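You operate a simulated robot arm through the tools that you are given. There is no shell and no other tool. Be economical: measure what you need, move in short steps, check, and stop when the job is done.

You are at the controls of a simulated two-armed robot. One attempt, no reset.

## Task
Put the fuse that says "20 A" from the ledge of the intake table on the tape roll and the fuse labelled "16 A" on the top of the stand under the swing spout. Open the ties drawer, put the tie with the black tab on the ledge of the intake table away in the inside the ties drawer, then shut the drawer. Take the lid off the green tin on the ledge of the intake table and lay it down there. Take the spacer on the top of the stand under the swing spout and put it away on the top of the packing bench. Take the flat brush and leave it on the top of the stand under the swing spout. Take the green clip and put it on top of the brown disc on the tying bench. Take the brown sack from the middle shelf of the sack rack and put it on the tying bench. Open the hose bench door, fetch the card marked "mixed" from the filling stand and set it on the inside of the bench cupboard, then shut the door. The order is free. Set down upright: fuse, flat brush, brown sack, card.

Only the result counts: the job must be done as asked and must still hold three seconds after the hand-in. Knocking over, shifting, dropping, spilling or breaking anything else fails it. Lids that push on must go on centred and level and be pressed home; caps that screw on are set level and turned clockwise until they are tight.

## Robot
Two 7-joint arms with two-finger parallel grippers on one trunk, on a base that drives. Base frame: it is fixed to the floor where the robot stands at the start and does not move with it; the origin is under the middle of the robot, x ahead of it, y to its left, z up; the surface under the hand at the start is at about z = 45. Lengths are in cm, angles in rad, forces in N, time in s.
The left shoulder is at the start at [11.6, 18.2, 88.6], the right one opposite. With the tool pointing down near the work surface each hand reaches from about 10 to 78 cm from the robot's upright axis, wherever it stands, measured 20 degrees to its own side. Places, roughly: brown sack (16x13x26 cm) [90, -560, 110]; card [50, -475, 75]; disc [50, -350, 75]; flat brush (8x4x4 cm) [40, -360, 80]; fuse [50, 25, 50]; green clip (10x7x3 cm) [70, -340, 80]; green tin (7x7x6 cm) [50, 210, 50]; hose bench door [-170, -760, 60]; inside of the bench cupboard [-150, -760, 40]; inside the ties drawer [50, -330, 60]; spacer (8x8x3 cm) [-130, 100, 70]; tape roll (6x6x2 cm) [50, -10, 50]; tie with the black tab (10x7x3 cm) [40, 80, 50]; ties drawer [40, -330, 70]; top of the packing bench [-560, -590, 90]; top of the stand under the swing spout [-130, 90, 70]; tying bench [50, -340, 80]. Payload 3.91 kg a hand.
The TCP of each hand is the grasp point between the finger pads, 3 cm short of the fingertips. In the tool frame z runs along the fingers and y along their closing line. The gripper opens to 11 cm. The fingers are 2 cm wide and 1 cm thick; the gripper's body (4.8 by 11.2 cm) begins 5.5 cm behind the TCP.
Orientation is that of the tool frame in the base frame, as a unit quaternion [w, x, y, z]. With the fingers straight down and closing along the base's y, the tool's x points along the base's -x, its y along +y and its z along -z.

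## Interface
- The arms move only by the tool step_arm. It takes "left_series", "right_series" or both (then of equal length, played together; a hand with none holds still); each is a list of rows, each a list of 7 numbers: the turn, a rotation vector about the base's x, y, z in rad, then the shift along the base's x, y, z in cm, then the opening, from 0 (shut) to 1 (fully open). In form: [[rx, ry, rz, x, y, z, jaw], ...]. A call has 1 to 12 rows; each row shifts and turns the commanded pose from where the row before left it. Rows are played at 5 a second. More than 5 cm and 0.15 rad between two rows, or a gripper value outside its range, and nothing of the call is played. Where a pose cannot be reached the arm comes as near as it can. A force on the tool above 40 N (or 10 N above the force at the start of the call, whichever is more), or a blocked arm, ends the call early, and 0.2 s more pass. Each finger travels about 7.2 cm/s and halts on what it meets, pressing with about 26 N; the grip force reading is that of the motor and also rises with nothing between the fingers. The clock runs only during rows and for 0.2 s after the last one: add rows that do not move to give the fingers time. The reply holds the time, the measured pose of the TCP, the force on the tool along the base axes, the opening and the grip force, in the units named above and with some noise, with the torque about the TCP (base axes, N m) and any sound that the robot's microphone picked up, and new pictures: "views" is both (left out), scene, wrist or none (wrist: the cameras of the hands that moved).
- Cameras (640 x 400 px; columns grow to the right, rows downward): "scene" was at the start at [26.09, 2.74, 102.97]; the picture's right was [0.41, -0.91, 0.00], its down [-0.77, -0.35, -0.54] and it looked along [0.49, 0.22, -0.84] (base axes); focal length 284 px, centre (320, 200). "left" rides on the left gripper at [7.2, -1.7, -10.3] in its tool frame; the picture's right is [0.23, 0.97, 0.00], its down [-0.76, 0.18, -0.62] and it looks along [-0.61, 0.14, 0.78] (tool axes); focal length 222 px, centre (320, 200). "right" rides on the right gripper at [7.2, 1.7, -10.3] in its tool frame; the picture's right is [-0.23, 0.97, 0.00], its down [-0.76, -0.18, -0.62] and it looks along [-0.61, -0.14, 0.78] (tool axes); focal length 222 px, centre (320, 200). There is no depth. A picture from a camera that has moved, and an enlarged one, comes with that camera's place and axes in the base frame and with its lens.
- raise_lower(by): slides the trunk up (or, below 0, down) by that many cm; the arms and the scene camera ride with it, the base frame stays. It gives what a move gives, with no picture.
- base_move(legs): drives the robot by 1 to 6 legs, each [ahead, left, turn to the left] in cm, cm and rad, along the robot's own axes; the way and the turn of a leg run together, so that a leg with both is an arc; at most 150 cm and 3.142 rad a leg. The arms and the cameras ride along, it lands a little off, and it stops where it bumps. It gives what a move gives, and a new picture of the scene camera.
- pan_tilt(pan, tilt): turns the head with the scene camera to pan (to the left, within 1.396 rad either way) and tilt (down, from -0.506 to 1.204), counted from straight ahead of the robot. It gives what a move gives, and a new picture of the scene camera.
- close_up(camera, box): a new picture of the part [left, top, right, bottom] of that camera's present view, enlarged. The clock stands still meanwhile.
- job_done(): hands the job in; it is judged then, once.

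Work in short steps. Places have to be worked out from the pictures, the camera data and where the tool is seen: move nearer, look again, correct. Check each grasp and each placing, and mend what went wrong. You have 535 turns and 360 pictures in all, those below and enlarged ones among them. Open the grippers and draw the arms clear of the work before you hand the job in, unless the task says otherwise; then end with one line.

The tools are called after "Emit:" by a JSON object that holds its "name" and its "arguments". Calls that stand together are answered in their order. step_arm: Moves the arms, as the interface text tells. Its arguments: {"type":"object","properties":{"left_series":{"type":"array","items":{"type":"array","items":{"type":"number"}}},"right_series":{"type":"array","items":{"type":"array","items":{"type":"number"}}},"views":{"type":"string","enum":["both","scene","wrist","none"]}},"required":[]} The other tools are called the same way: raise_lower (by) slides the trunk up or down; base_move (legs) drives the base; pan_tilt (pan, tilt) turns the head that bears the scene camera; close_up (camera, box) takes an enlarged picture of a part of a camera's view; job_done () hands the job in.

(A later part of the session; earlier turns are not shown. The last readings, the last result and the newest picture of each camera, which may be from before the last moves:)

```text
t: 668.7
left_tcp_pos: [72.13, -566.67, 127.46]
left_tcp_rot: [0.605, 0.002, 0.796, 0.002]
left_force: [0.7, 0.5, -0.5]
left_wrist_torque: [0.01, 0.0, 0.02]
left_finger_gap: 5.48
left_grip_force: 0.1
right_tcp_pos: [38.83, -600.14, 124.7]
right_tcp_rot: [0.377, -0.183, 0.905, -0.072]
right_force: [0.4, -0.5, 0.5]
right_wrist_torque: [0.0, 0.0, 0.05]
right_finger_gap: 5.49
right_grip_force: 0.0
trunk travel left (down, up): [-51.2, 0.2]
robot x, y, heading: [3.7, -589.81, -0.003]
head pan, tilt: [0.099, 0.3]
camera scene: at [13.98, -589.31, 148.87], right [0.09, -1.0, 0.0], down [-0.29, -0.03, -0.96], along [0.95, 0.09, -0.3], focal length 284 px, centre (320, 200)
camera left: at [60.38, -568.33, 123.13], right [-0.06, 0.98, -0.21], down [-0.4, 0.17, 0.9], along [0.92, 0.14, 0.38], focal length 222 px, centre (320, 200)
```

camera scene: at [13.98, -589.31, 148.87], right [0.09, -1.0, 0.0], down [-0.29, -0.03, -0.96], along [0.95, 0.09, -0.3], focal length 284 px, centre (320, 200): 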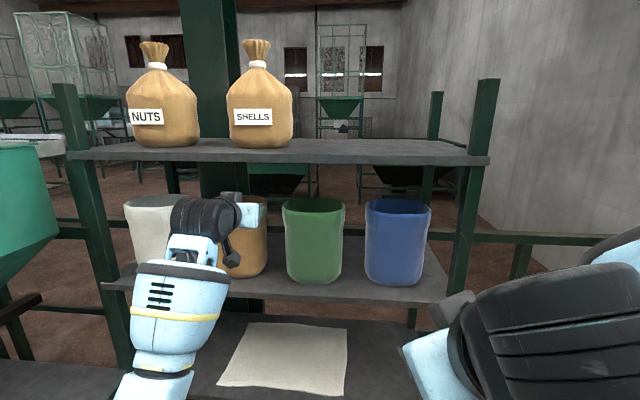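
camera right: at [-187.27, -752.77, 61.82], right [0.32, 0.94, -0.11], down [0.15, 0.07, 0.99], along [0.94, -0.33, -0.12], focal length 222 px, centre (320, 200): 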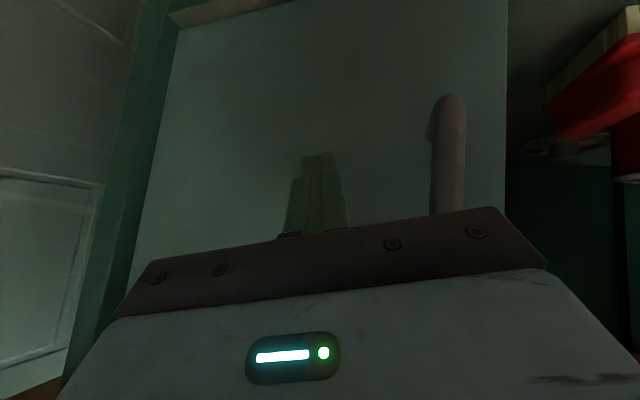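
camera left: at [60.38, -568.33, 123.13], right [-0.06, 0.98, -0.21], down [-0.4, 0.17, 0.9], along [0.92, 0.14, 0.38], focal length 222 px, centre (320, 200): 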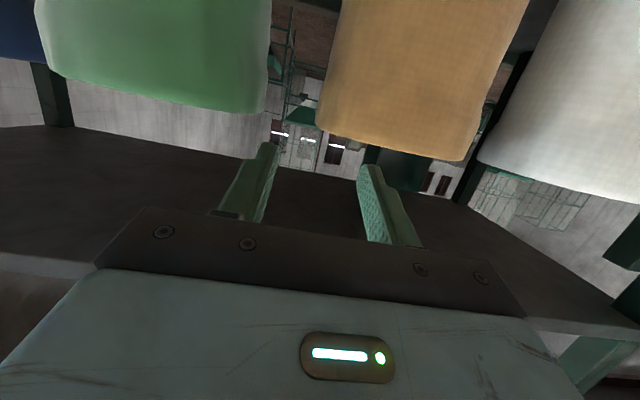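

Shelf contents look unchanged. Advance again, low and flat.

Emit:
{"name": "step_arm", "arguments": {"left_series": [[0, 0, 0, 3.3, 0.1, 0, 0.5], [0, 0, 0, 3.3, 0.1, -0.1, 0.5], [0, 0, 0, 3.3, 0.1, -0.1, 0.5], [0, 0, 0, 2.0, 0, 0, 0.5], [0, 0, 0, 2.0, 0, -0.4, 0.5], [0, 0, 0, 2.0, 0, -0.6, 0.5], [0, 0, 0, 1.5, 0, -0.8, 0.5], [0, 0, 0, 0, 0, 0, 0.5]], "views": "wrist"}}

```text
t: 670.5
left_tcp_pos: [86.04, -566.26, 126.84]
left_tcp_rot: [0.615, 0.004, 0.788, 0.002]
left_force: [-7.6, -0.8, 29.3]
left_wrist_torque: [1.0, -0.67, 0.25]
left_finger_gap: 5.44
left_grip_force: 0.1
left hand out of reach, approached as far as the arm can: row 6, 7
right_tcp_pos: [38.33, -600.26, 124.88]
right_tcp_rot: [0.381, -0.183, 0.903, -0.072]
right_force: [-0.5, -0.7, 0.5]
right_wrist_torque: [-0.02, 0.01, 0.01]
right_finger_gap: 5.5
right_grip_force: 0.0
trunk travel left (down, up): [-51.2, 0.2]
robot x, y, heading: [3.23, -589.77, -0.003]
head pan, tilt: [0.099, 0.3]
camera left: at [74.16, -567.93, 122.41], right [-0.05, 0.98, -0.21], down [-0.42, 0.17, 0.89], along [0.91, 0.13, 0.4], focal length 222 px, centre (320, 200)
```

left: 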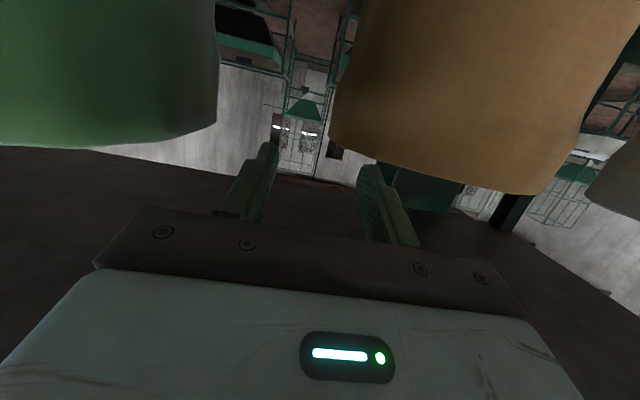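

The inner finger is on the bag's front rim. I raise 1, drive 4 ahead, then lower again.

Emit:
{"name": "step_arm", "arguments": {"left_series": [[0, 0, 0, -1.5, 0, 1.2, 0.5], [0, 0, 0, 0, 0, 0, 0.5]], "views": "none"}}

Emit:
{"name": "base_move", "arguments": {"legs": [[5, 0, 0]]}}

Emit:
{"name": "step_arm", "arguments": {"left_series": [[0, 0, 0, 1.0, 0, -0.5, 0.5], [0, 0, 0, 0, -0.2, -0.7, 0.5], [0, 0, 0, 0, 0, -0.6, 0.5], [0, 0, 0, 0, 0, 0, 0.5]], "views": "wrist"}}

```text
t: 671.1
left_tcp_pos: [84.71, -566.46, 127.04]
left_tcp_rot: [0.609, 0.004, 0.793, 0.001]
left_force: [0.4, -4.4, 19.8]
left_wrist_torque: [0.62, -0.53, -0.13]
left_finger_gap: 5.27
left_grip_force: 0.0
right_tcp_pos: [38.55, -600.26, 124.63]
right_tcp_rot: [0.378, -0.183, 0.905, -0.072]
right_force: [0.1, -0.4, 0.5]
right_wrist_torque: [-0.03, 0.0, -0.02]
right_finger_gap: 5.52
right_grip_force: 0.1
trunk travel left (down, up): [-51.2, 0.2]
robot x, y, heading: [3.6, -590.07, -0.008]
head pan, tilt: [0.099, 0.3]
```

```text
t: 672.0
left_tcp_pos: [89.64, -566.46, 126.97]
left_tcp_rot: [0.609, 0.004, 0.793, 0.001]
left_force: [-0.9, 0.5, 21.6]
left_wrist_torque: [0.8, -0.5, 0.02]
left_finger_gap: 5.49
left_grip_force: 0.0
right_tcp_pos: [43.63, -600.16, 124.64]
right_tcp_rot: [0.378, -0.182, 0.905, -0.072]
right_force: [0.6, 1.1, -0.1]
right_wrist_torque: [0.01, -0.01, 0.0]
right_finger_gap: 5.51
right_grip_force: 0.1
trunk travel left (down, up): [-51.2, 0.2]
robot x, y, heading: [8.26, -590.23, -0.008]
head pan, tilt: [0.099, 0.3]
camera scene: at [18.65, -589.45, 148.89], right [0.09, -1.0, 0.0], down [-0.29, -0.03, -0.96], along [0.95, 0.09, -0.29], focal length 284 px, centre (320, 200)
```

scene: 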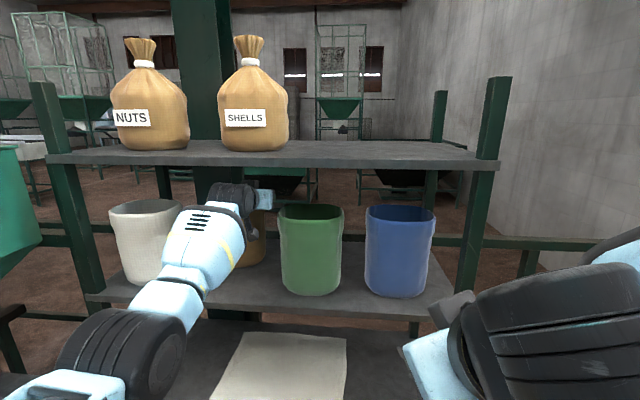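

```text
t: 673.0
left_tcp_pos: [90.36, -566.71, 126.96]
left_tcp_rot: [0.621, 0.004, 0.784, 0.002]
left_force: [-7.5, 0.3, 33.5]
left_wrist_torque: [1.2, -0.84, 0.25]
left_finger_gap: 5.53
left_grip_force: 0.2
right_tcp_pos: [43.19, -600.26, 124.91]
right_tcp_rot: [0.381, -0.182, 0.904, -0.072]
right_force: [0.6, -0.5, -0.2]
right_wrist_torque: [0.01, -0.01, -0.02]
right_finger_gap: 5.51
right_grip_force: 0.1
trunk travel left (down, up): [-51.2, 0.2]
robot x, y, heading: [8.48, -590.16, -0.008]
head pan, tilt: [0.099, 0.3]
camera left: at [78.67, -568.26, 122.24], right [-0.05, 0.98, -0.21], down [-0.43, 0.17, 0.89], along [0.9, 0.13, 0.41], focal length 222 px, centre (320, 200)
```

left: 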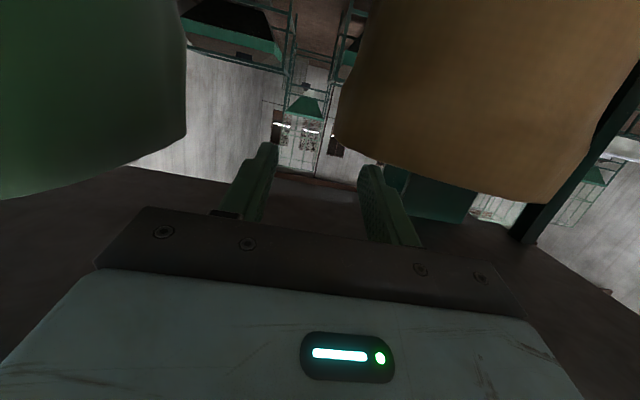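

The finger was riding on the rim and pushed the sack back. I release the load, retreat, and re-measure.

Emit:
{"name": "step_arm", "arguments": {"left_series": [[0, 0, 0, 0, 0, 1.0, 0.5], [0, 0, 0, -3, 0, 1.0, 0.5], [0, 0, 0, -4.5, 0, 0, 0.5], [0, 0, 0, -4.5, 0, 0, 0.5], [0, 0, 0, -4, 3, 0, 0.5], [0, 0, 0, -4, 3, -2, 0.5], [0, 0, 0, 0, 4, -4, 0.5], [0, 0, 0, 0, 4, -2, 0.5], [0, 0, 0, 0, 0, 0, 0.5]]}}

```text
refused: row 6 steps farther than a row can; nothing moved
```

Emit:
{"name": "step_arm", "arguments": {"left_series": [[0, 0, 0, 0, 0, 1.0, 0.5], [0, 0, 0, -3, 0, 1.0, 0.5], [0, 0, 0, -4.5, 0, 0, 0.5], [0, 0, 0, -4.5, 0, 0, 0.5], [0, 0, 0, -4.5, 0, 0, 0.5], [0, 0, 0, -3, 3, -2, 0.5], [0, 0, 0, 0, 4, -3, 0.5], [0, 0, 0, 0, 4, -3, 0.5], [0, 0, 0, 0, 0, 0, 0.5]]}}

```text
t: 675.0
left_tcp_pos: [71.68, -555.82, 119.01]
left_tcp_rot: [0.608, 0.004, 0.794, 0.001]
left_force: [0.1, 0.0, -0.6]
left_wrist_torque: [0.01, -0.01, 0.06]
left_finger_gap: 5.51
left_grip_force: 0.1
right_tcp_pos: [43.75, -600.17, 124.68]
right_tcp_rot: [0.378, -0.182, 0.905, -0.073]
right_force: [0.2, 0.1, 0.1]
right_wrist_torque: [0.0, 0.0, 0.02]
right_finger_gap: 5.48
right_grip_force: 0.0
trunk travel left (down, up): [-51.2, 0.2]
robot x, y, heading: [8.45, -590.08, -0.008]
head pan, tilt: [0.099, 0.3]
camera scene: at [18.89, -589.44, 148.88], right [0.09, -1.0, 0.0], down [-0.29, -0.03, -0.96], along [0.95, 0.09, -0.3], focal length 284 px, centre (320, 200)
camera left: at [59.76, -557.21, 114.81], right [-0.05, 0.98, -0.21], down [-0.4, 0.17, 0.9], along [0.91, 0.13, 0.38], focal length 222 px, centre (320, 200)
```

scene: 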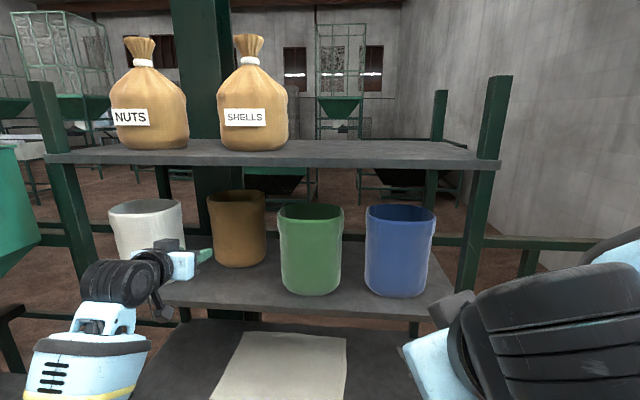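
left: 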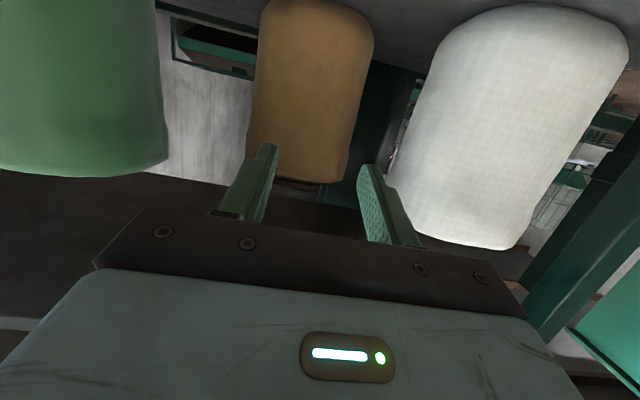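

The sack stands upright but 9 cm deeper. I'll hook its front rim with closed fingers from above and draw it back toward the shelf's front. First base ahead 4 and line up at y≈-558.5.

Emit:
{"name": "step_arm", "arguments": {"left_series": [[0, -0.06, 0, 0, -1.3, 3, 0], [0, 0, 0, 0, -1.3, 3, 0], [0, 0, 0, 0, 0, 2.8, 0], [0, 0, 0, 0, 0, 0, 0]], "views": "none"}}

Emit:
{"name": "base_move", "arguments": {"legs": [[4, 0, 0.005]]}}

Emit:
{"name": "step_arm", "arguments": {"left_series": [[0, 0, 0, 4, 0, 0, 0], [0, 0, 0, 4, 0, 0, 0], [0, 0, 0, 4, 0, 0, 0], [0, 0, 0, 4, 0, 0, 0], [0, 0, 0, 2, 0, 0, 0], [0, 0, 0, 0, 0, 0, 0]], "views": "wrist"}}

```text
t: 676.0
left_tcp_pos: [71.5, -558.18, 127.91]
left_tcp_rot: [0.632, 0.004, 0.775, 0.001]
left_force: [0.7, -0.2, -0.8]
left_wrist_torque: [0.01, -0.01, 0.0]
left_finger_gap: 0.03
left_grip_force: 26.4
right_tcp_pos: [43.87, -600.11, 124.62]
right_tcp_rot: [0.379, -0.182, 0.904, -0.072]
right_force: [-0.3, 0.4, 0.7]
right_wrist_torque: [0.01, -0.02, 0.01]
right_finger_gap: 5.5
right_grip_force: 0.0
trunk travel left (down, up): [-51.2, 0.2]
robot x, y, heading: [8.1, -590.13, -0.006]
head pan, tilt: [0.099, 0.3]
```

```text
t: 676.9
left_tcp_pos: [75.08, -557.7, 128.11]
left_tcp_rot: [0.633, 0.002, 0.774, 0.003]
left_force: [-0.7, -0.1, 0.1]
left_wrist_torque: [0.0, -0.01, 0.0]
left_finger_gap: 0.02
left_grip_force: 25.4
right_tcp_pos: [47.49, -599.96, 124.85]
right_tcp_rot: [0.379, -0.185, 0.904, -0.071]
right_force: [-0.2, 0.0, 0.0]
right_wrist_torque: [-0.01, 0.02, 0.02]
right_finger_gap: 5.49
right_grip_force: 0.0
trunk travel left (down, up): [-51.2, 0.2]
robot x, y, heading: [12.0, -590.01, -0.002]
head pan, tilt: [0.099, 0.3]
camera scene: at [22.52, -589.32, 148.91], right [0.1, -1.0, 0.0], down [-0.29, -0.03, -0.96], along [0.95, 0.09, -0.29], focal length 284 px, centre (320, 200)
```

scene: 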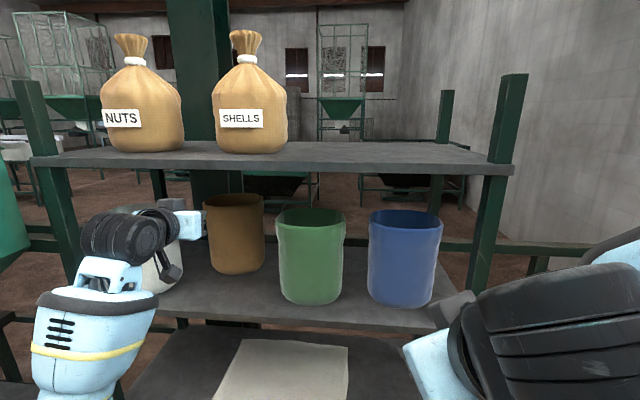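

```text
t: 678.3
left_tcp_pos: [93.13, -557.66, 128.01]
left_tcp_rot: [0.632, 0.003, 0.775, 0.002]
left_force: [-0.5, 0.0, 0.0]
left_wrist_torque: [0.0, 0.0, 0.01]
left_finger_gap: 0.01
left_grip_force: 26.2
right_tcp_pos: [47.63, -599.85, 124.61]
right_tcp_rot: [0.378, -0.185, 0.904, -0.071]
right_force: [-0.1, 0.1, -0.5]
right_wrist_torque: [-0.03, 0.0, -0.03]
right_finger_gap: 5.48
right_grip_force: 0.1
trunk travel left (down, up): [-51.2, 0.2]
robot x, y, heading: [12.05, -589.97, -0.006]
head pan, tilt: [0.099, 0.3]
camera left: at [81.63, -559.35, 122.95], right [-0.05, 0.98, -0.22], down [-0.46, 0.17, 0.87], along [0.89, 0.14, 0.44], focal length 222 px, centre (320, 200)
```

left: 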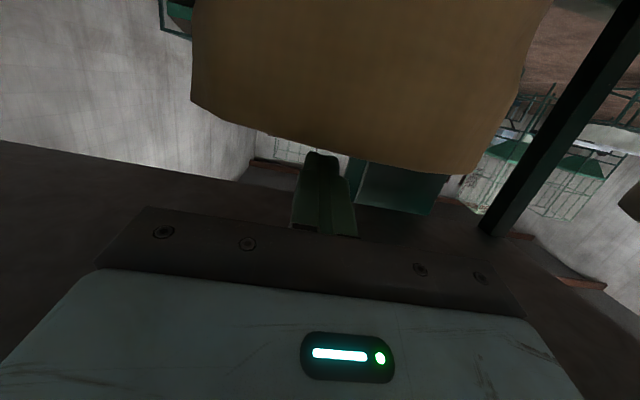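

Over the rim without contact. Advance 2.5 and lower until contact.

Emit:
{"name": "step_arm", "arguments": {"left_series": [[0, 0, 0, 1.3, 0, -0.4, 0], [0, 0, 0, 1.3, 0, -0.5, 0], [0, 0, 0, 0, 0, -0.5, 0], [0, 0, 0, 0, 0, -0.5, 0], [0, 0, 0, 0, 0, 0, 0]], "views": "none"}}

```text
t: 679.5
left_tcp_pos: [94.88, -557.94, 126.16]
left_tcp_rot: [0.633, 0.002, 0.774, 0.003]
left_force: [-0.1, 0.2, 0.4]
left_wrist_torque: [0.01, 0.0, 0.0]
left_finger_gap: 0.02
left_grip_force: 26.0
left hand out of reach, approached as far as the arm can: row 2
right_tcp_pos: [47.65, -600.03, 124.78]
right_tcp_rot: [0.379, -0.186, 0.904, -0.071]
right_force: [0.2, 0.2, 0.0]
right_wrist_torque: [-0.04, -0.02, 0.0]
right_finger_gap: 5.5
right_grip_force: 0.3
trunk travel left (down, up): [-51.2, 0.2]
robot x, y, heading: [12.03, -590.07, 0.0]
head pan, tilt: [0.099, 0.3]
```

Emit:
{"name": "step_arm", "arguments": {"left_series": [[0, 0, 0, 0, 0, -0.5, 0], [0, 0, 0, 0, 0, -0.5, 0], [0, 0, 0, 0, 0, -0.4, 0], [0, 0, 0, 0, 0, -0.4, 0], [0, 0, 0, 0, 0, 0, 0]], "views": "none"}}

```text
t: 680.7
left_tcp_pos: [94.42, -558.02, 125.89]
left_tcp_rot: [0.641, 0.002, 0.767, 0.003]
left_force: [-1.3, 1.5, 32.5]
left_wrist_torque: [-0.32, 1.04, -0.02]
left_finger_gap: 0.0
left_grip_force: 26.1
right_tcp_pos: [47.3, -599.97, 124.86]
right_tcp_rot: [0.381, -0.185, 0.903, -0.072]
right_force: [0.6, -0.3, -0.1]
right_wrist_torque: [0.01, -0.03, -0.02]
right_finger_gap: 5.5
right_grip_force: 0.0
trunk travel left (down, up): [-51.2, 0.2]
robot x, y, heading: [12.08, -590.17, 0.001]
head pan, tilt: [0.099, 0.3]
```

Contact on the front rim (3 cm behind the TCP) — the bag is hollow and the tip is inside. Now draw it back 12 cm while pressing.

Emit:
{"name": "step_arm", "arguments": {"left_series": [[0, 0, 0, -1.5, 0, 0, 0], [0, 0, 0, -1.5, 0, 0, 0], [0, 0, 0, -1.5, 0, 0, 0], [0, 0, 0, -1.5, 0, 0, 0], [0, 0, 0, -1.5, 0, 0, 0], [0, 0, 0, -1.5, 0, 0, 0], [0, 0, 0, -1.5, 0, 0, 0], [0, 0, 0, -1.5, 0, 0, 0], [0, 0, 0, 0, 0, 0, 0]], "views": "wrist"}}

```text
t: 682.7
left_tcp_pos: [83.02, -557.83, 124.3]
left_tcp_rot: [0.632, 0.002, 0.775, 0.003]
left_force: [0.7, -0.3, 0.3]
left_wrist_torque: [-0.02, -0.04, 0.0]
left_finger_gap: 0.0
left_grip_force: 26.4
right_tcp_pos: [47.62, -599.92, 124.61]
right_tcp_rot: [0.377, -0.186, 0.904, -0.071]
right_force: [0.3, -0.8, -0.3]
right_wrist_torque: [0.0, -0.01, -0.01]
right_finger_gap: 5.48
right_grip_force: 0.2
trunk travel left (down, up): [-51.2, 0.2]
robot x, y, heading: [12.35, -590.02, -0.005]
head pan, tilt: [0.099, 0.3]
camera left: at [71.34, -559.49, 119.35], right [-0.05, 0.98, -0.22], down [-0.46, 0.17, 0.87], along [0.89, 0.14, 0.44], focal length 222 px, centre (320, 200)
```

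left: 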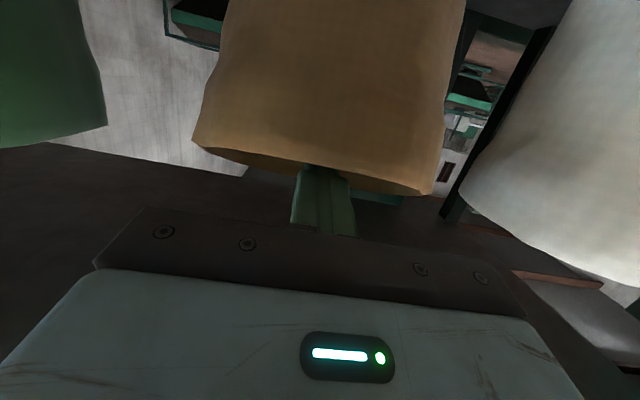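

The tip is hooked behind the front wall. Pull 7 cm more.

Emit:
{"name": "step_arm", "arguments": {"left_series": [[0, 0, 0, -1.5, 0, 0, 0], [0, 0, 0, -1.5, 0, 0, 0], [0, 0, 0, -1.5, 0, 0, 0], [0, 0, 0, -1.5, 0, 0, 0], [0, 0, 0, 0, 0, 0, 0]]}}

```text
t: 683.9
left_tcp_pos: [76.88, -558.0, 124.35]
left_tcp_rot: [0.632, 0.002, 0.775, 0.002]
left_force: [0.3, 0.4, 0.7]
left_wrist_torque: [0.0, 0.03, -0.03]
left_finger_gap: 0.01
left_grip_force: 25.5
right_tcp_pos: [47.7, -599.89, 124.59]
right_tcp_rot: [0.378, -0.185, 0.904, -0.072]
right_force: [0.7, -0.8, -0.8]
right_wrist_torque: [-0.04, 0.0, 0.03]
right_finger_gap: 5.52
right_grip_force: 0.0
trunk travel left (down, up): [-51.2, 0.2]
robot x, y, heading: [12.14, -590.11, -0.004]
head pan, tilt: [0.099, 0.3]
camera scene: at [22.75, -589.33, 148.87], right [0.1, -1.0, 0.0], down [-0.29, -0.03, -0.96], along [0.95, 0.09, -0.3], focal length 284 px, centre (320, 200)
camera left: at [65.36, -559.58, 119.4], right [-0.05, 0.98, -0.22], down [-0.46, 0.17, 0.87], along [0.89, 0.14, 0.44], focal length 222 px, centre (320, 200)
```

scene: 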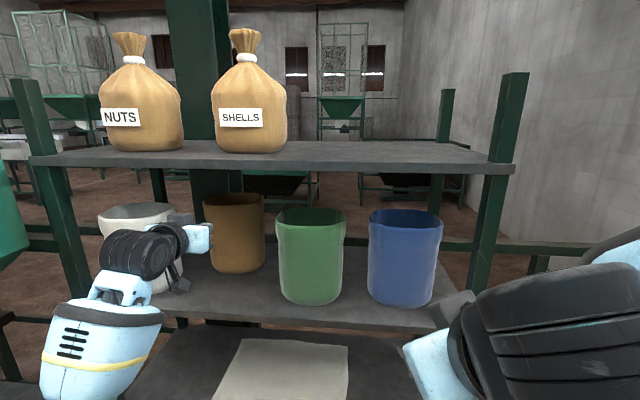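
left: 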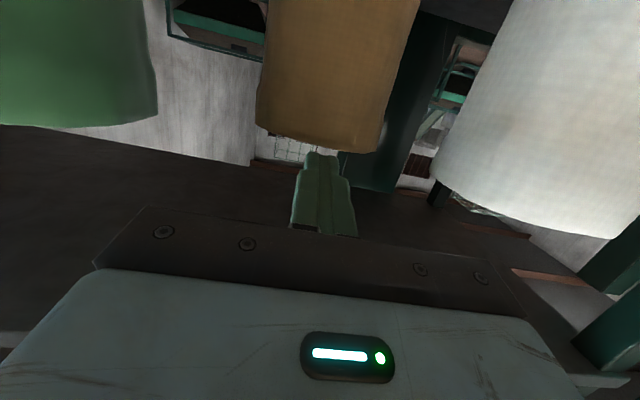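

The hook slipped. New try: pinch the right wall directly where it stands (wall at y≈-565.8), approaching at z 128 and easing down. Line up and drive 3.5 ahead.

Emit:
{"name": "step_arm", "arguments": {"left_series": [[0, 0, 0, -1, -2.6, 1.5, 0.5], [0, 0, 0, -1, -2.6, 1.2, 0.5], [0, 0, 0, 0, -2.6, 1, 0.5], [0, 0, 0, 0, 0, 0, 0.5]], "views": "none"}}

Emit:
{"name": "base_move", "arguments": {"legs": [[3.8, 0, 0.004]]}}

Emit:
{"name": "step_arm", "arguments": {"left_series": [[0, 0, 0, 3.5, 0, 0, 0.5], [0, 0, 0, 3.5, 0, 0, 0.5], [0, 0, 0, 3.5, 0, 0, 0.5], [0, 0, 0, 3.5, 0, 0, 0.5], [0, 0, 0, 0, 0, 0, 0.5]], "views": "wrist"}}

```text
t: 684.9
left_tcp_pos: [74.89, -565.87, 128.28]
left_tcp_rot: [0.632, 0.001, 0.775, 0.003]
left_force: [-0.2, 0.6, -0.2]
left_wrist_torque: [0.0, -0.02, 0.01]
left_finger_gap: 5.51
left_grip_force: 0.0
right_tcp_pos: [47.59, -599.81, 124.74]
right_tcp_rot: [0.378, -0.185, 0.904, -0.072]
right_force: [0.6, 0.1, 0.3]
right_wrist_torque: [0.0, 0.0, 0.01]
right_finger_gap: 5.49
right_grip_force: 0.1
trunk travel left (down, up): [-51.2, 0.2]
robot x, y, heading: [12.28, -590.15, -0.002]
head pan, tilt: [0.099, 0.3]
```

```text
t: 685.8
left_tcp_pos: [78.52, -565.5, 128.45]
left_tcp_rot: [0.633, 0.0, 0.774, 0.005]
left_force: [0.4, -0.7, -0.7]
left_wrist_torque: [0.0, 0.0, 0.0]
left_finger_gap: 5.52
left_grip_force: 0.0
right_tcp_pos: [51.25, -599.74, 124.84]
right_tcp_rot: [0.381, -0.187, 0.903, -0.07]
right_force: [0.3, 0.2, -0.1]
right_wrist_torque: [-0.02, -0.02, -0.02]
right_finger_gap: 5.52
right_grip_force: 0.0
trunk travel left (down, up): [-51.2, 0.2]
robot x, y, heading: [16.02, -589.75, 0.003]
head pan, tilt: [0.099, 0.3]
camera scene: at [26.28, -589.28, 148.91], right [0.1, -0.99, 0.0], down [-0.29, -0.03, -0.96], along [0.95, 0.1, -0.29], focal length 284 px, centre (320, 200)
```

scene: 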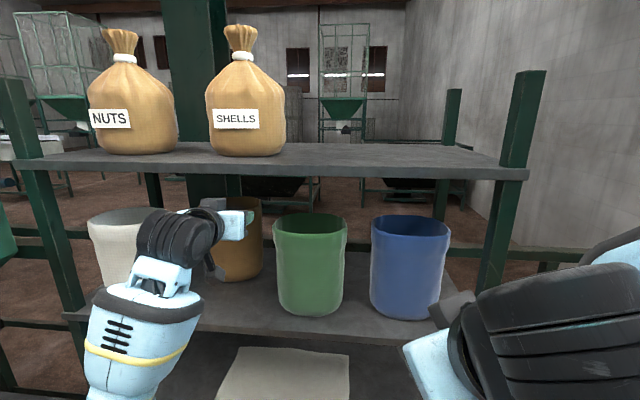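

```text
t: 687.0
left_tcp_pos: [92.58, -565.62, 128.07]
left_tcp_rot: [0.632, 0.0, 0.775, 0.004]
left_force: [-0.2, -0.1, -0.5]
left_wrist_torque: [0.0, 0.03, 0.02]
left_finger_gap: 5.5
left_grip_force: 0.0
right_tcp_pos: [51.47, -599.79, 124.65]
right_tcp_rot: [0.379, -0.188, 0.903, -0.071]
right_force: [-0.2, 0.6, -0.2]
right_wrist_torque: [-0.02, -0.03, 0.0]
right_finger_gap: 5.51
right_grip_force: 0.2
trunk travel left (down, up): [-51.2, 0.2]
robot x, y, heading: [15.89, -590.22, 0.005]
head pan, tilt: [0.099, 0.3]
camera left: at [81.05, -567.3, 123.08], right [-0.05, 0.97, -0.22], down [-0.46, 0.17, 0.87], along [0.89, 0.14, 0.44], focal length 222 px, centre (320, 200)
```

left: 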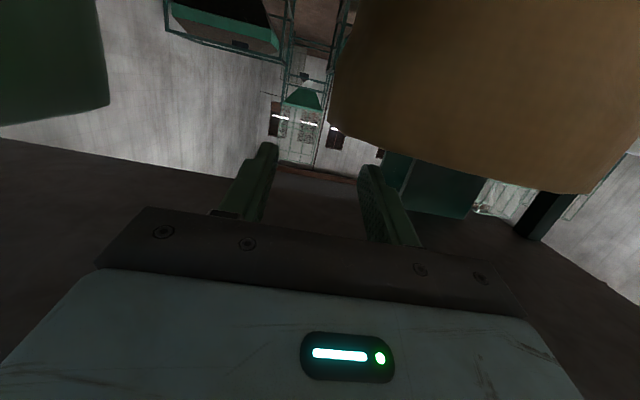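

Clear of the rim. Advance and ease down onto the right wall.

Emit:
{"name": "step_arm", "arguments": {"left_series": [[0, 0, 0, 1.5, 0.3, -0.9, 0.5], [0, 0, 0, 1.5, 0.3, -0.8, 0.5], [0, 0, 0, 1.5, 0, -0.7, 0.5], [0, 0, 0, 1.0, 0, -0.5, 0.5], [0, 0, 0, 0, 0, 0, 0.5]], "views": "none"}}

```text
t: 688.2
left_tcp_pos: [98.06, -565.0, 125.71]
left_tcp_rot: [0.634, 0.0, 0.773, 0.005]
left_force: [-2.5, 0.7, 6.4]
left_wrist_torque: [0.23, 0.32, 0.15]
left_finger_gap: 5.5
left_grip_force: 0.0
right_tcp_pos: [51.19, -599.9, 124.77]
right_tcp_rot: [0.379, -0.188, 0.903, -0.07]
right_force: [-0.6, -0.2, 0.1]
right_wrist_torque: [0.0, -0.01, -0.04]
right_finger_gap: 5.5
right_grip_force: 0.0
trunk travel left (down, up): [-51.2, 0.2]
robot x, y, heading: [15.62, -589.9, 0.003]
head pan, tilt: [0.099, 0.3]
```

Light contact of the inner finger on the front rim, tips inside. Close on the wall.

Emit:
{"name": "step_arm", "arguments": {"left_series": [[0, 0.03, 0, 0, 0, -0.1, 0.3], [0, 0, 0, 0, 0, 0, 0.1], [0, 0, 0, 0, 0, 0, 0], [0, 0, 0, 0, 0, 0, 0], [0, 0, 0, 0, 0, 0, 0]], "views": "wrist"}}

```text
t: 689.4
left_tcp_pos: [97.93, -565.06, 125.55]
left_tcp_rot: [0.622, 0.001, 0.783, 0.004]
left_force: [-0.8, 0.5, 13.9]
left_wrist_torque: [0.33, 0.47, -0.01]
left_finger_gap: 2.64
left_grip_force: 25.7
right_tcp_pos: [51.27, -599.94, 124.77]
right_tcp_rot: [0.38, -0.187, 0.903, -0.07]
right_force: [-0.1, 0.9, -0.4]
right_wrist_torque: [0.03, 0.01, -0.02]
right_finger_gap: 5.5
right_grip_force: 0.0
trunk travel left (down, up): [-51.2, 0.2]
robot x, y, heading: [16.04, -590.28, 0.001]
head pan, tilt: [0.099, 0.3]
camera left: at [86.33, -566.65, 120.86], right [-0.06, 0.98, -0.21], down [-0.44, 0.17, 0.88], along [0.9, 0.14, 0.42], focal length 222 px, centre (320, 200)
```

left: 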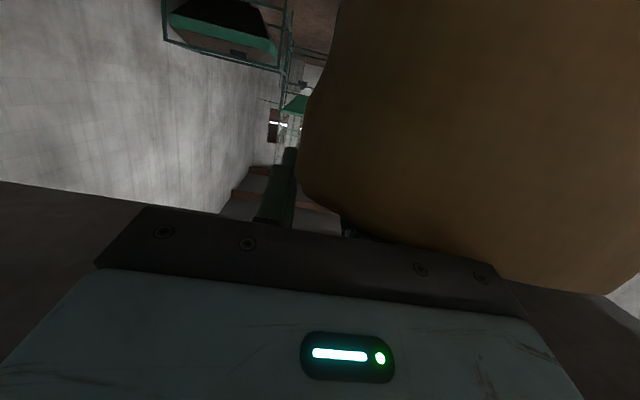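

Gripped the wall (gap 2.6, 26 N). I ease the downward load and pull the sack out 18 cm by backing the base.

Emit:
{"name": "step_arm", "arguments": {"left_series": [[0, 0, 0, 0, 0, 0.4, 0], [0, 0, 0, 0, 0, 0, 0]], "views": "none"}}

Emit:
{"name": "base_move", "arguments": {"legs": [[-18, 0, 0]]}}

```text
t: 690.0
left_tcp_pos: [98.2, -564.87, 125.61]
left_tcp_rot: [0.621, 0.0, 0.784, 0.005]
left_force: [-2.5, 1.1, 9.1]
left_wrist_torque: [0.36, 0.55, -0.05]
left_finger_gap: 2.48
left_grip_force: 25.7
right_tcp_pos: [51.34, -599.73, 124.71]
right_tcp_rot: [0.379, -0.187, 0.904, -0.071]
right_force: [0.5, -0.9, 0.0]
right_wrist_torque: [0.01, 0.0, 0.0]
right_finger_gap: 5.5
right_grip_force: 0.1
trunk travel left (down, up): [-51.2, 0.2]
robot x, y, heading: [16.28, -589.99, 0.006]
head pan, tilt: [0.099, 0.3]
```

```text
t: 691.5
left_tcp_pos: [80.66, -564.92, 125.68]
left_tcp_rot: [0.621, 0.0, 0.784, 0.005]
left_force: [0.6, 0.4, 0.7]
left_wrist_torque: [0.07, -0.13, -0.05]
left_finger_gap: 1.15
left_grip_force: 26.1
right_tcp_pos: [33.94, -599.89, 124.62]
right_tcp_rot: [0.378, -0.188, 0.904, -0.07]
right_force: [-0.3, 0.1, 0.2]
right_wrist_torque: [0.0, -0.01, 0.0]
right_finger_gap: 5.51
right_grip_force: 0.1
trunk travel left (down, up): [-51.2, 0.2]
robot x, y, heading: [-1.34, -590.29, 0.006]
head pan, tilt: [0.099, 0.3]
camera scene: at [8.94, -589.34, 148.87], right [0.1, -0.99, 0.0], down [-0.29, -0.03, -0.96], along [0.95, 0.1, -0.3], focal length 284 px, centre (320, 200)
```

scene: 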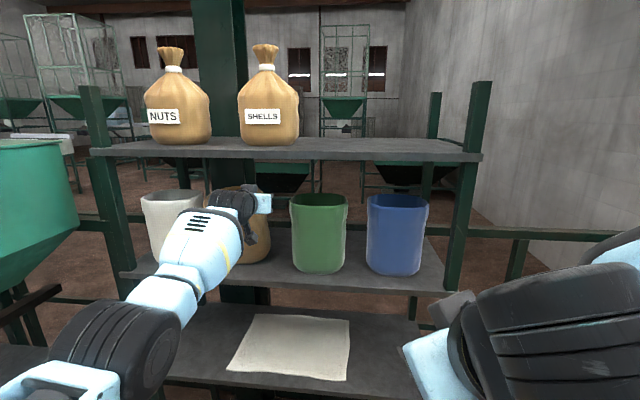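

It slid forward 7 cm and slipped. It's nearer now, so a steeper, deeper pinch is possible: open, back up, pitch to ≈25°, and look.

Emit:
{"name": "step_arm", "arguments": {"left_series": [[0, 0, 0, 0, 0, 0, 0.3], [0, 0, 0, 0, 0, 0.5, 0.5], [0, 0, 0, -3, 0, 1, 0.5], [0, 0.1, 0, -3, -0.5, 0.5, 0.5], [0, 0.1, 0, -2, -0.5, 0.5, 0.5], [0, 0, 0, 0, 0, 0, 0.5]], "views": "none"}}

Emit:
{"name": "base_move", "arguments": {"legs": [[8, 0, -0.006]]}}

Emit:
{"name": "step_arm", "arguments": {"left_series": [[0, 0, 0, 0, 0, 0, 0.5]], "views": "wrist"}}

```text
t: 692.9
left_tcp_pos: [72.67, -565.79, 128.06]
left_tcp_rot: [0.539, 0.0, 0.842, 0.005]
left_force: [0.5, 0.5, -0.2]
left_wrist_torque: [0.03, 0.01, 0.03]
left_finger_gap: 5.48
left_grip_force: 0.0
right_tcp_pos: [33.99, -599.85, 124.65]
right_tcp_rot: [0.378, -0.188, 0.904, -0.07]
right_force: [-0.2, 0.6, 0.2]
right_wrist_torque: [0.01, 0.03, 0.02]
right_finger_gap: 5.5
right_grip_force: 0.0
trunk travel left (down, up): [-51.2, 0.2]
robot x, y, heading: [-1.36, -589.88, 0.009]
head pan, tilt: [0.099, 0.3]
```

```text
t: 693.9
left_tcp_pos: [80.84, -566.21, 128.13]
left_tcp_rot: [0.54, 0.002, 0.842, 0.003]
left_force: [-0.8, 0.1, 0.2]
left_wrist_torque: [-0.01, -0.03, 0.01]
left_finger_gap: 5.5
left_grip_force: 0.1
right_tcp_pos: [41.86, -599.96, 124.62]
right_tcp_rot: [0.379, -0.186, 0.904, -0.071]
right_force: [-0.1, -0.6, 0.0]
right_wrist_torque: [-0.03, 0.05, -0.01]
right_finger_gap: 5.49
right_grip_force: 0.0
trunk travel left (down, up): [-51.2, 0.2]
robot x, y, heading: [6.28, -590.17, -0.004]
head pan, tilt: [0.099, 0.3]
camera scene: at [16.94, -589.36, 148.89], right [0.1, -1.0, 0.0], down [-0.29, -0.03, -0.96], along [0.95, 0.09, -0.3], focal length 284 px, centre (320, 200)
```

scene: 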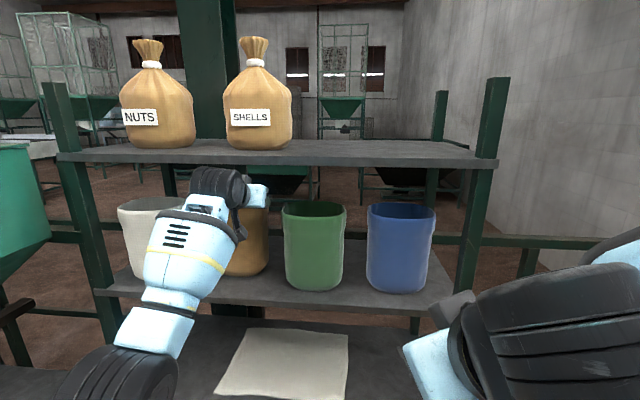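

```text
t: 694.3
left_tcp_pos: [80.69, -566.27, 128.18]
left_tcp_rot: [0.54, 0.002, 0.842, 0.003]
left_force: [0.1, -0.1, -0.2]
left_wrist_torque: [0.02, -0.05, 0.0]
left_finger_gap: 5.49
left_grip_force: 0.2
right_tcp_pos: [41.78, -599.9, 124.8]
right_tcp_rot: [0.38, -0.185, 0.903, -0.071]
right_force: [0.0, -0.2, 0.0]
right_wrist_torque: [-0.01, -0.02, 0.03]
right_finger_gap: 5.49
right_grip_force: 0.1
trunk travel left (down, up): [-51.2, 0.2]
robot x, y, heading: [6.61, -590.29, 0.002]
head pan, tilt: [0.099, 0.3]
camera left: at [68.27, -567.89, 125.92], right [-0.09, 0.98, -0.2], down [-0.25, 0.17, 0.95], along [0.96, 0.14, 0.23], focal length 222 px, centre (320, 200)
```

left: 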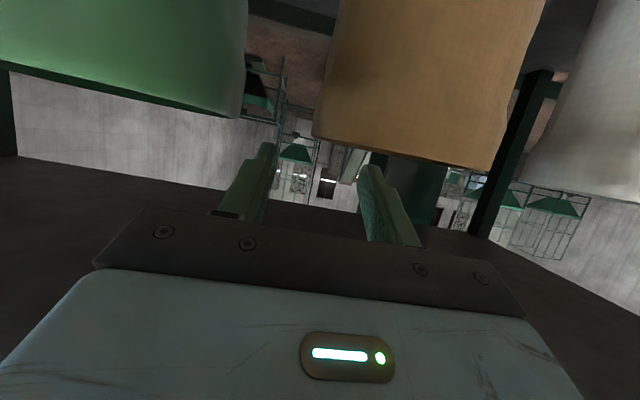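

Bag: right wall y≈-566.5, front rim x≈86. Advance high, then down steeply onto the wall.

Emit:
{"name": "step_arm", "arguments": {"left_series": [[0, 0, 0, 2.2, 0, 0, 0.5], [0, 0, 0, 2.3, 0, -0.1, 0.5], [0, 0, 0, 1.8, 0, -0.9, 0.5], [0, 0, 0, 1.8, 0, -1.1, 0.5], [0, 0, 0, 1.6, 0, -1.1, 0.5], [0, 0, 0, 0, 0, 0, 0.5]], "views": "none"}}

```text
t: 695.7
left_tcp_pos: [87.87, -566.28, 125.44]
left_tcp_rot: [0.545, 0.003, 0.839, 0.004]
left_force: [-1.4, -0.2, 19.4]
left_wrist_torque: [0.55, 0.48, 0.03]
left_finger_gap: 5.47
left_grip_force: 0.0
left hand out of reach, approached as far as the arm can: row 4, 5
right_tcp_pos: [41.65, -600.0, 124.86]
right_tcp_rot: [0.381, -0.184, 0.903, -0.072]
right_force: [0.1, 0.3, 0.0]
right_wrist_torque: [-0.03, 0.01, 0.01]
right_finger_gap: 5.52
right_grip_force: 0.1
trunk travel left (down, up): [-51.2, 0.2]
robot x, y, heading: [6.57, -589.84, -0.003]
head pan, tilt: [0.099, 0.3]
```

Inner finger lies on the front rim, tips inside. Steepen a little for more overlap and close.

Emit:
{"name": "step_arm", "arguments": {"left_series": [[0, 0.12, 0, 0, 0, -0.2, 0.5], [0, 0, 0, 0, 0, -0.1, 0.3], [0, 0, 0, 0, 0, 0, 0.1], [0, 0, 0, 0, 0, 0, 0], [0, 0, 0, 0, 0, 0, 0], [0, 0, 0, 0, 0, 0, 0]], "views": "wrist"}}

```text
t: 697.1
left_tcp_pos: [86.75, -566.21, 123.86]
left_tcp_rot: [0.488, 0.003, 0.873, 0.002]
left_force: [-0.3, 0.3, 0.4]
left_wrist_torque: [-0.04, 0.04, -0.02]
left_finger_gap: 3.16
left_grip_force: 25.8
left hand out of reach, approached as far as the arm can: row 1
right_tcp_pos: [41.91, -600.02, 124.6]
right_tcp_rot: [0.379, -0.185, 0.904, -0.071]
right_force: [-0.8, -0.7, 0.4]
right_wrist_torque: [0.04, 0.03, -0.01]
right_finger_gap: 5.5
right_grip_force: 0.0
trunk travel left (down, up): [-51.2, 0.2]
robot x, y, heading: [6.15, -590.2, 0.002]
head pan, tilt: [0.099, 0.3]
camera left: at [74.27, -567.92, 123.19], right [-0.12, 0.98, -0.19], down [-0.13, 0.17, 0.98], along [0.98, 0.14, 0.11], focal length 222 px, centre (320, 200)
```

left: 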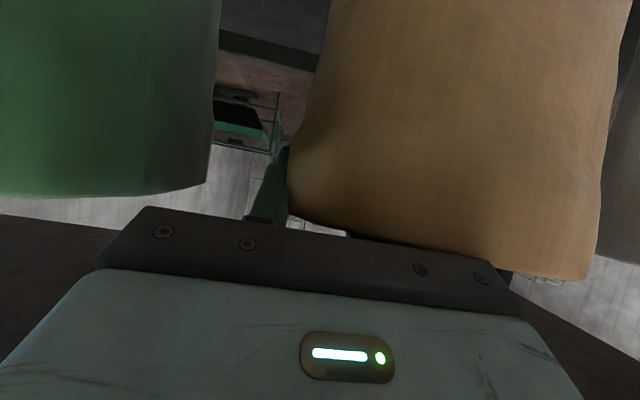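

Better grip (TCP 1.4 cm below the rim). Lift 1.5 cm and read the load.

Emit:
{"name": "step_arm", "arguments": {"left_series": [[0, 0, 0, 0, 0, 0.5, 0], [0, 0, 0, 0, 0, 0.5, 0], [0, 0, 0, 0, 0, 0.5, 0], [0, 0, 0, 0, 0, 0, 0]], "views": "none"}}

```text
t: 698.1
left_tcp_pos: [86.66, -566.27, 125.54]
left_tcp_rot: [0.489, 0.002, 0.872, 0.004]
left_force: [0.3, -0.3, -1.6]
left_wrist_torque: [-0.05, 0.03, 0.03]
left_finger_gap: 1.53
left_grip_force: 26.1
left hand out of reach, approached as far as the arm can: row 2
right_tcp_pos: [41.93, -599.97, 124.75]
right_tcp_rot: [0.379, -0.186, 0.904, -0.072]
right_force: [-0.3, -0.4, 0.6]
right_wrist_torque: [-0.02, 0.0, 0.01]
right_finger_gap: 5.48
right_grip_force: 0.0
trunk travel left (down, up): [-51.2, 0.2]
robot x, y, heading: [6.86, -589.93, -0.005]
head pan, tilt: [0.099, 0.3]
```

Emit:
{"name": "step_arm", "arguments": {"left_series": [[0, 0, 0, 0, 0, 0.6, 0], [0, 0, 0, 0, 0, 0, 0]], "views": "wrist"}}

```text
t: 698.7
left_tcp_pos: [86.53, -566.35, 126.23]
left_tcp_rot: [0.488, 0.002, 0.873, 0.003]
left_force: [-0.7, 0.6, -0.5]
left_wrist_torque: [-0.05, 0.01, 0.03]
left_finger_gap: 1.51
left_grip_force: 26.1
right_tcp_pos: [41.91, -599.99, 124.69]
right_tcp_rot: [0.379, -0.187, 0.904, -0.07]
right_force: [-0.3, -0.3, 0.0]
right_wrist_torque: [0.0, 0.0, 0.01]
right_finger_gap: 5.5
right_grip_force: 0.0
trunk travel left (down, up): [-51.2, 0.2]
robot x, y, heading: [6.55, -590.38, -0.0]
head pan, tilt: [0.099, 0.3]
camera left: at [73.95, -567.97, 125.4], right [-0.12, 0.98, -0.19], down [-0.13, 0.17, 0.98], along [0.98, 0.14, 0.11], focal length 222 px, centre (320, 200)
```

left: 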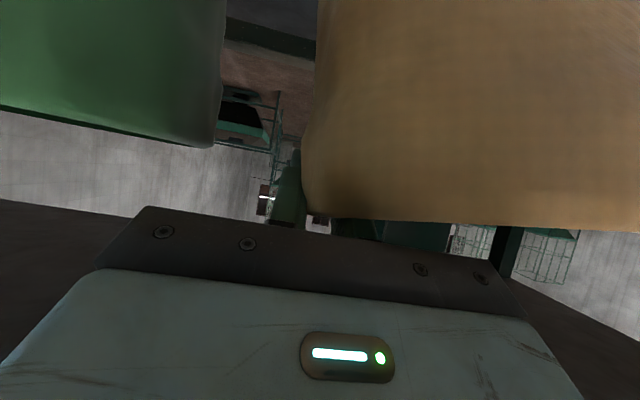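

The sack follows the hand. I pull it out 13 cm with the base before lifting more (upper shelf clearance).

Emit:
{"name": "base_move", "arguments": {"legs": [[-13, 0, 0]]}}

```text
t: 700.0
left_tcp_pos: [73.63, -566.28, 125.94]
left_tcp_rot: [0.487, 0.002, 0.874, 0.003]
left_force: [0.0, 0.8, -0.8]
left_wrist_torque: [-0.04, 0.05, 0.02]
left_finger_gap: 1.51
left_grip_force: 26.0
right_tcp_pos: [29.1, -599.99, 124.7]
right_tcp_rot: [0.378, -0.184, 0.905, -0.071]
right_force: [-0.1, 0.2, 0.3]
right_wrist_torque: [0.01, -0.02, 0.0]
right_finger_gap: 5.49
right_grip_force: 0.0
trunk travel left (down, up): [-51.2, 0.2]
robot x, y, heading: [-6.15, -590.29, -0.007]
head pan, tilt: [0.099, 0.3]
camera scene: at [4.15, -589.34, 148.84], right [0.1, -1.0, 0.0], down [-0.3, -0.03, -0.95], along [0.95, 0.09, -0.3], focal length 284 px, centre (320, 200)
```

scene: 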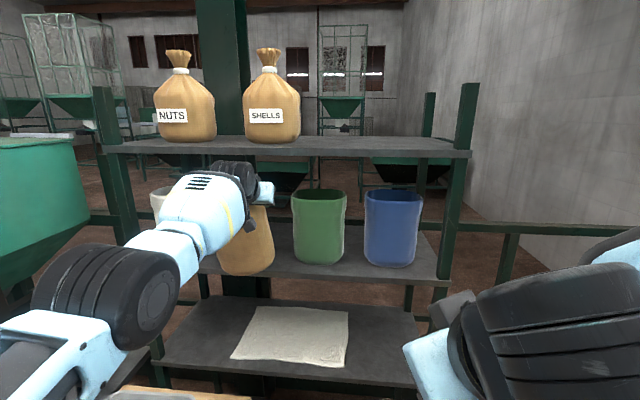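

The sack comes along with the hand. Lift 2 and back out 22 more.

Emit:
{"name": "step_arm", "arguments": {"left_series": [[0, 0, 0, 0, 0, 0.7, 0], [0, 0, 0, 0, 0, 0.7, 0], [0, 0, 0, 0, 0, 0.6, 0], [0, 0, 0, 0, 0, 0, 0]], "views": "none"}}

Emit:
{"name": "base_move", "arguments": {"legs": [[-24, 0, 0]]}}

```text
t: 701.0
left_tcp_pos: [73.25, -566.41, 128.03]
left_tcp_rot: [0.488, 0.002, 0.873, 0.004]
left_force: [0.3, 0.0, -0.8]
left_wrist_torque: [-0.04, 0.05, 0.02]
left_finger_gap: 1.51
left_grip_force: 26.8
left hand out of reach, approached as far as the arm can: row 3
right_tcp_pos: [29.05, -599.93, 124.59]
right_tcp_rot: [0.378, -0.185, 0.904, -0.071]
right_force: [0.1, -0.8, -0.6]
right_wrist_torque: [0.02, 0.01, 0.01]
right_finger_gap: 5.47
right_grip_force: 0.0
trunk travel left (down, up): [-51.2, 0.2]
robot x, y, heading: [-6.44, -590.15, -0.004]
head pan, tilt: [0.099, 0.3]
```

```text
t: 702.8
left_tcp_pos: [49.45, -566.42, 127.86]
left_tcp_rot: [0.487, 0.002, 0.874, 0.003]
left_force: [0.4, 0.1, -1.0]
left_wrist_torque: [-0.03, -0.01, 0.0]
left_finger_gap: 1.45
left_grip_force: 26.2
right_tcp_pos: [5.01, -599.99, 124.65]
right_tcp_rot: [0.378, -0.183, 0.905, -0.072]
right_force: [-0.4, -0.4, 0.0]
right_wrist_torque: [0.0, 0.01, 0.01]
right_finger_gap: 5.47
right_grip_force: 0.0
trunk travel left (down, up): [-51.2, 0.2]
robot x, y, heading: [-30.48, -589.87, -0.007]
head pan, tilt: [0.099, 0.3]
camera scene: at [-19.89, -589.31, 148.85], right [0.1, -1.0, 0.0], down [-0.3, -0.03, -0.95], along [0.95, 0.09, -0.3], focal length 284 px, centre (320, 200)
```

scene: 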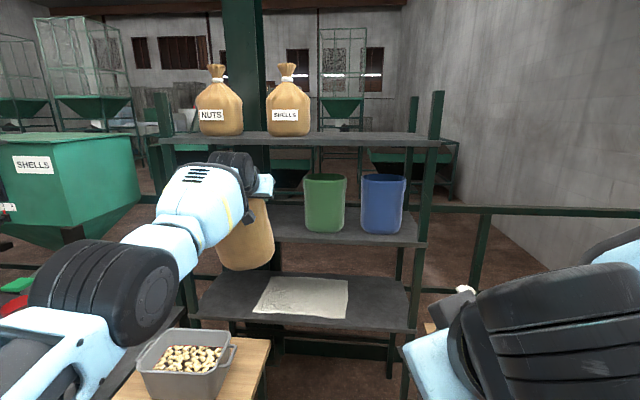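

The sack is held. I back to x≈-76 and carry it along the aisle to the tying bench.

Emit:
{"name": "base_move", "arguments": {"legs": [[-46, 0, 0.007], [0, 150, 0], [0, 84, 0]]}}

```text
t: 726.0
left_tcp_pos: [-2.92, -328.82, 127.98]
left_tcp_rot: [0.487, -0.011, 0.873, 0.011]
left_force: [0.0, 0.7, -1.5]
left_wrist_torque: [-0.04, 0.0, -0.02]
left_finger_gap: 1.16
left_grip_force: 26.3
right_tcp_pos: [-46.21, -363.67, 124.7]
right_tcp_rot: [0.379, -0.199, 0.901, -0.065]
right_force: [-0.3, -0.4, 0.6]
right_wrist_torque: [0.0, -0.03, -0.01]
right_finger_gap: 5.5
right_grip_force: 0.2
trunk travel left (down, up): [-51.2, 0.2]
robot x, y, heading: [-82.32, -354.76, 0.028]
head pan, tilt: [0.099, 0.3]
camera scene: at [-71.46, -353.77, 148.87], right [0.13, -0.99, 0.0], down [-0.29, -0.04, -0.96], along [0.95, 0.12, -0.3], focal length 284 px, centre (320, 200)
```

scene: 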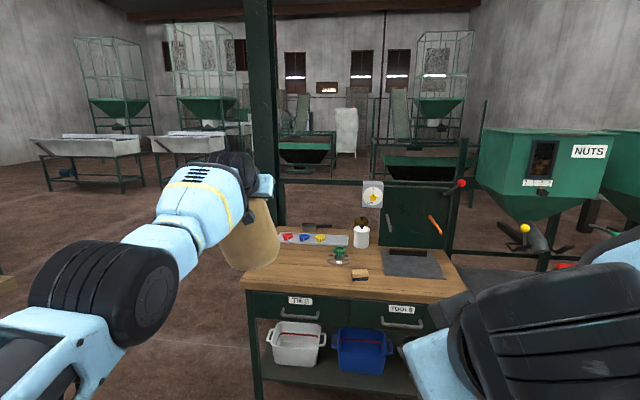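

Lower the trunk 15 and move ahead over the bench's front-left area.

Emit:
{"name": "raise_lower", "arguments": {"by": -15}}

Emit:
{"name": "base_move", "arguments": {"legs": [[40, -1, -0.028]]}}

Emit:
{"name": "close_up", "arguments": {"camera": "scene", "box": [100, 180, 460, 400]}}

```text
t: 727.7
left_tcp_pos: [-2.98, -328.8, 113.06]
left_tcp_rot: [0.488, -0.011, 0.873, 0.01]
left_force: [0.3, -0.7, 0.0]
left_wrist_torque: [-0.06, 0.02, 0.0]
left_finger_gap: 1.17
left_grip_force: 26.2
right_tcp_pos: [-45.27, -363.67, 107.17]
right_tcp_rot: [0.343, -0.201, 0.916, -0.059]
right_force: [0.0, 0.6, -0.2]
right_wrist_torque: [-0.01, 0.02, -0.01]
right_finger_gap: 5.5
right_grip_force: 0.1
trunk travel left (down, up): [-36.2, 15.2]
robot x, y, heading: [-82.08, -354.78, 0.029]
head pan, tilt: [0.099, 0.3]
```

```text
t: 730.2
left_tcp_pos: [37.26, -330.88, 113.07]
left_tcp_rot: [0.487, 0.0, 0.873, 0.005]
left_force: [-0.2, 0.3, -0.4]
left_wrist_torque: [-0.01, 0.0, 0.02]
left_finger_gap: 1.11
left_grip_force: 26.0
right_tcp_pos: [-5.67, -364.78, 107.13]
right_tcp_rot: [0.341, -0.191, 0.918, -0.063]
right_force: [-0.3, 0.4, 0.4]
right_wrist_torque: [0.01, 0.03, 0.0]
right_finger_gap: 5.48
right_grip_force: 0.1
trunk travel left (down, up): [-36.2, 15.2]
robot x, y, heading: [-42.51, -355.11, 0.007]
head pan, tilt: [0.099, 0.3]
camera scene: at [-20.11, -354.29, 131.53], right [0.1, -0.99, 0.0], down [-0.29, -0.03, -0.96], along [0.95, 0.1, -0.3], focal length 284 px, centre (320, 200)
```

scene: 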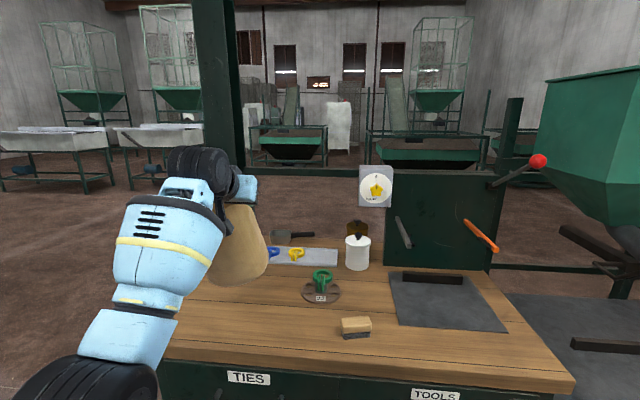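

```text
1.78 times, centred on (280, 290) of scene
camera zoom: at [-20.11, -354.29, 131.53], right [0.1, -0.99, 0.0], down [-0.29, -0.03, -0.96], along [0.95, 0.1, -0.3], focal length 504 px, centre (391, 40)
```

zoom: 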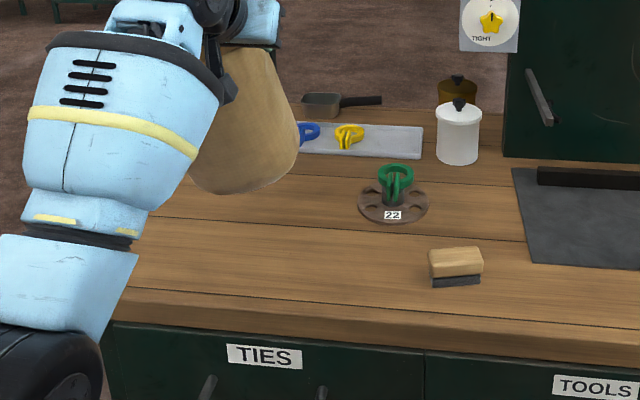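

Over the free front-left area. Lower with the trunk 9 cm, then in small steps until contact.

Emit:
{"name": "raise_lower", "arguments": {"by": -8}}

Emit:
{"name": "raise_lower", "arguments": {"by": -2}}

Emit:
{"name": "raise_lower", "arguments": {"by": -1.2}}

```text
t: 731.4
left_tcp_pos: [37.13, -330.85, 105.12]
left_tcp_rot: [0.488, 0.0, 0.873, 0.004]
left_force: [-0.3, 0.7, -1.0]
left_wrist_torque: [-0.05, 0.02, -0.02]
left_finger_gap: 1.1
left_grip_force: 26.6
right_tcp_pos: [-5.0, -364.65, 97.8]
right_tcp_rot: [0.313, -0.192, 0.929, -0.058]
right_force: [-0.1, -0.3, 0.4]
right_wrist_torque: [0.01, 0.01, 0.0]
right_finger_gap: 5.51
right_grip_force: 0.2
trunk travel left (down, up): [-28.2, 23.2]
robot x, y, heading: [-42.22, -355.48, 0.007]
head pan, tilt: [0.099, 0.3]
```

```text
t: 732.0
left_tcp_pos: [37.19, -330.98, 103.12]
left_tcp_rot: [0.488, -0.001, 0.873, 0.005]
left_force: [-0.6, 0.3, -0.9]
left_wrist_torque: [-0.02, 0.02, 0.01]
left_finger_gap: 1.09
left_grip_force: 26.3
right_tcp_pos: [-4.79, -364.52, 95.77]
right_tcp_rot: [0.309, -0.191, 0.93, -0.059]
right_force: [-0.7, 0.0, 0.2]
right_wrist_torque: [0.03, 0.01, 0.03]
right_finger_gap: 5.5
right_grip_force: 0.1
trunk travel left (down, up): [-26.2, 25.2]
robot x, y, heading: [-42.37, -355.28, 0.006]
head pan, tilt: [0.099, 0.3]
```

```text
t: 732.6
left_tcp_pos: [37.22, -331.18, 102.13]
left_tcp_rot: [0.491, 0.0, 0.871, 0.004]
left_force: [-0.4, -5.3, 12.1]
left_wrist_torque: [-0.01, 0.13, 0.07]
left_finger_gap: 1.07
left_grip_force: 25.9
right_tcp_pos: [-4.69, -364.61, 94.59]
right_tcp_rot: [0.308, -0.191, 0.93, -0.06]
right_force: [0.8, 0.0, 0.2]
right_wrist_torque: [0.01, 0.0, 0.01]
right_finger_gap: 5.49
right_grip_force: 0.0
trunk travel left (down, up): [-25.0, 26.4]
robot x, y, heading: [-42.27, -355.52, 0.009]
head pan, tilt: [0.099, 0.3]
```

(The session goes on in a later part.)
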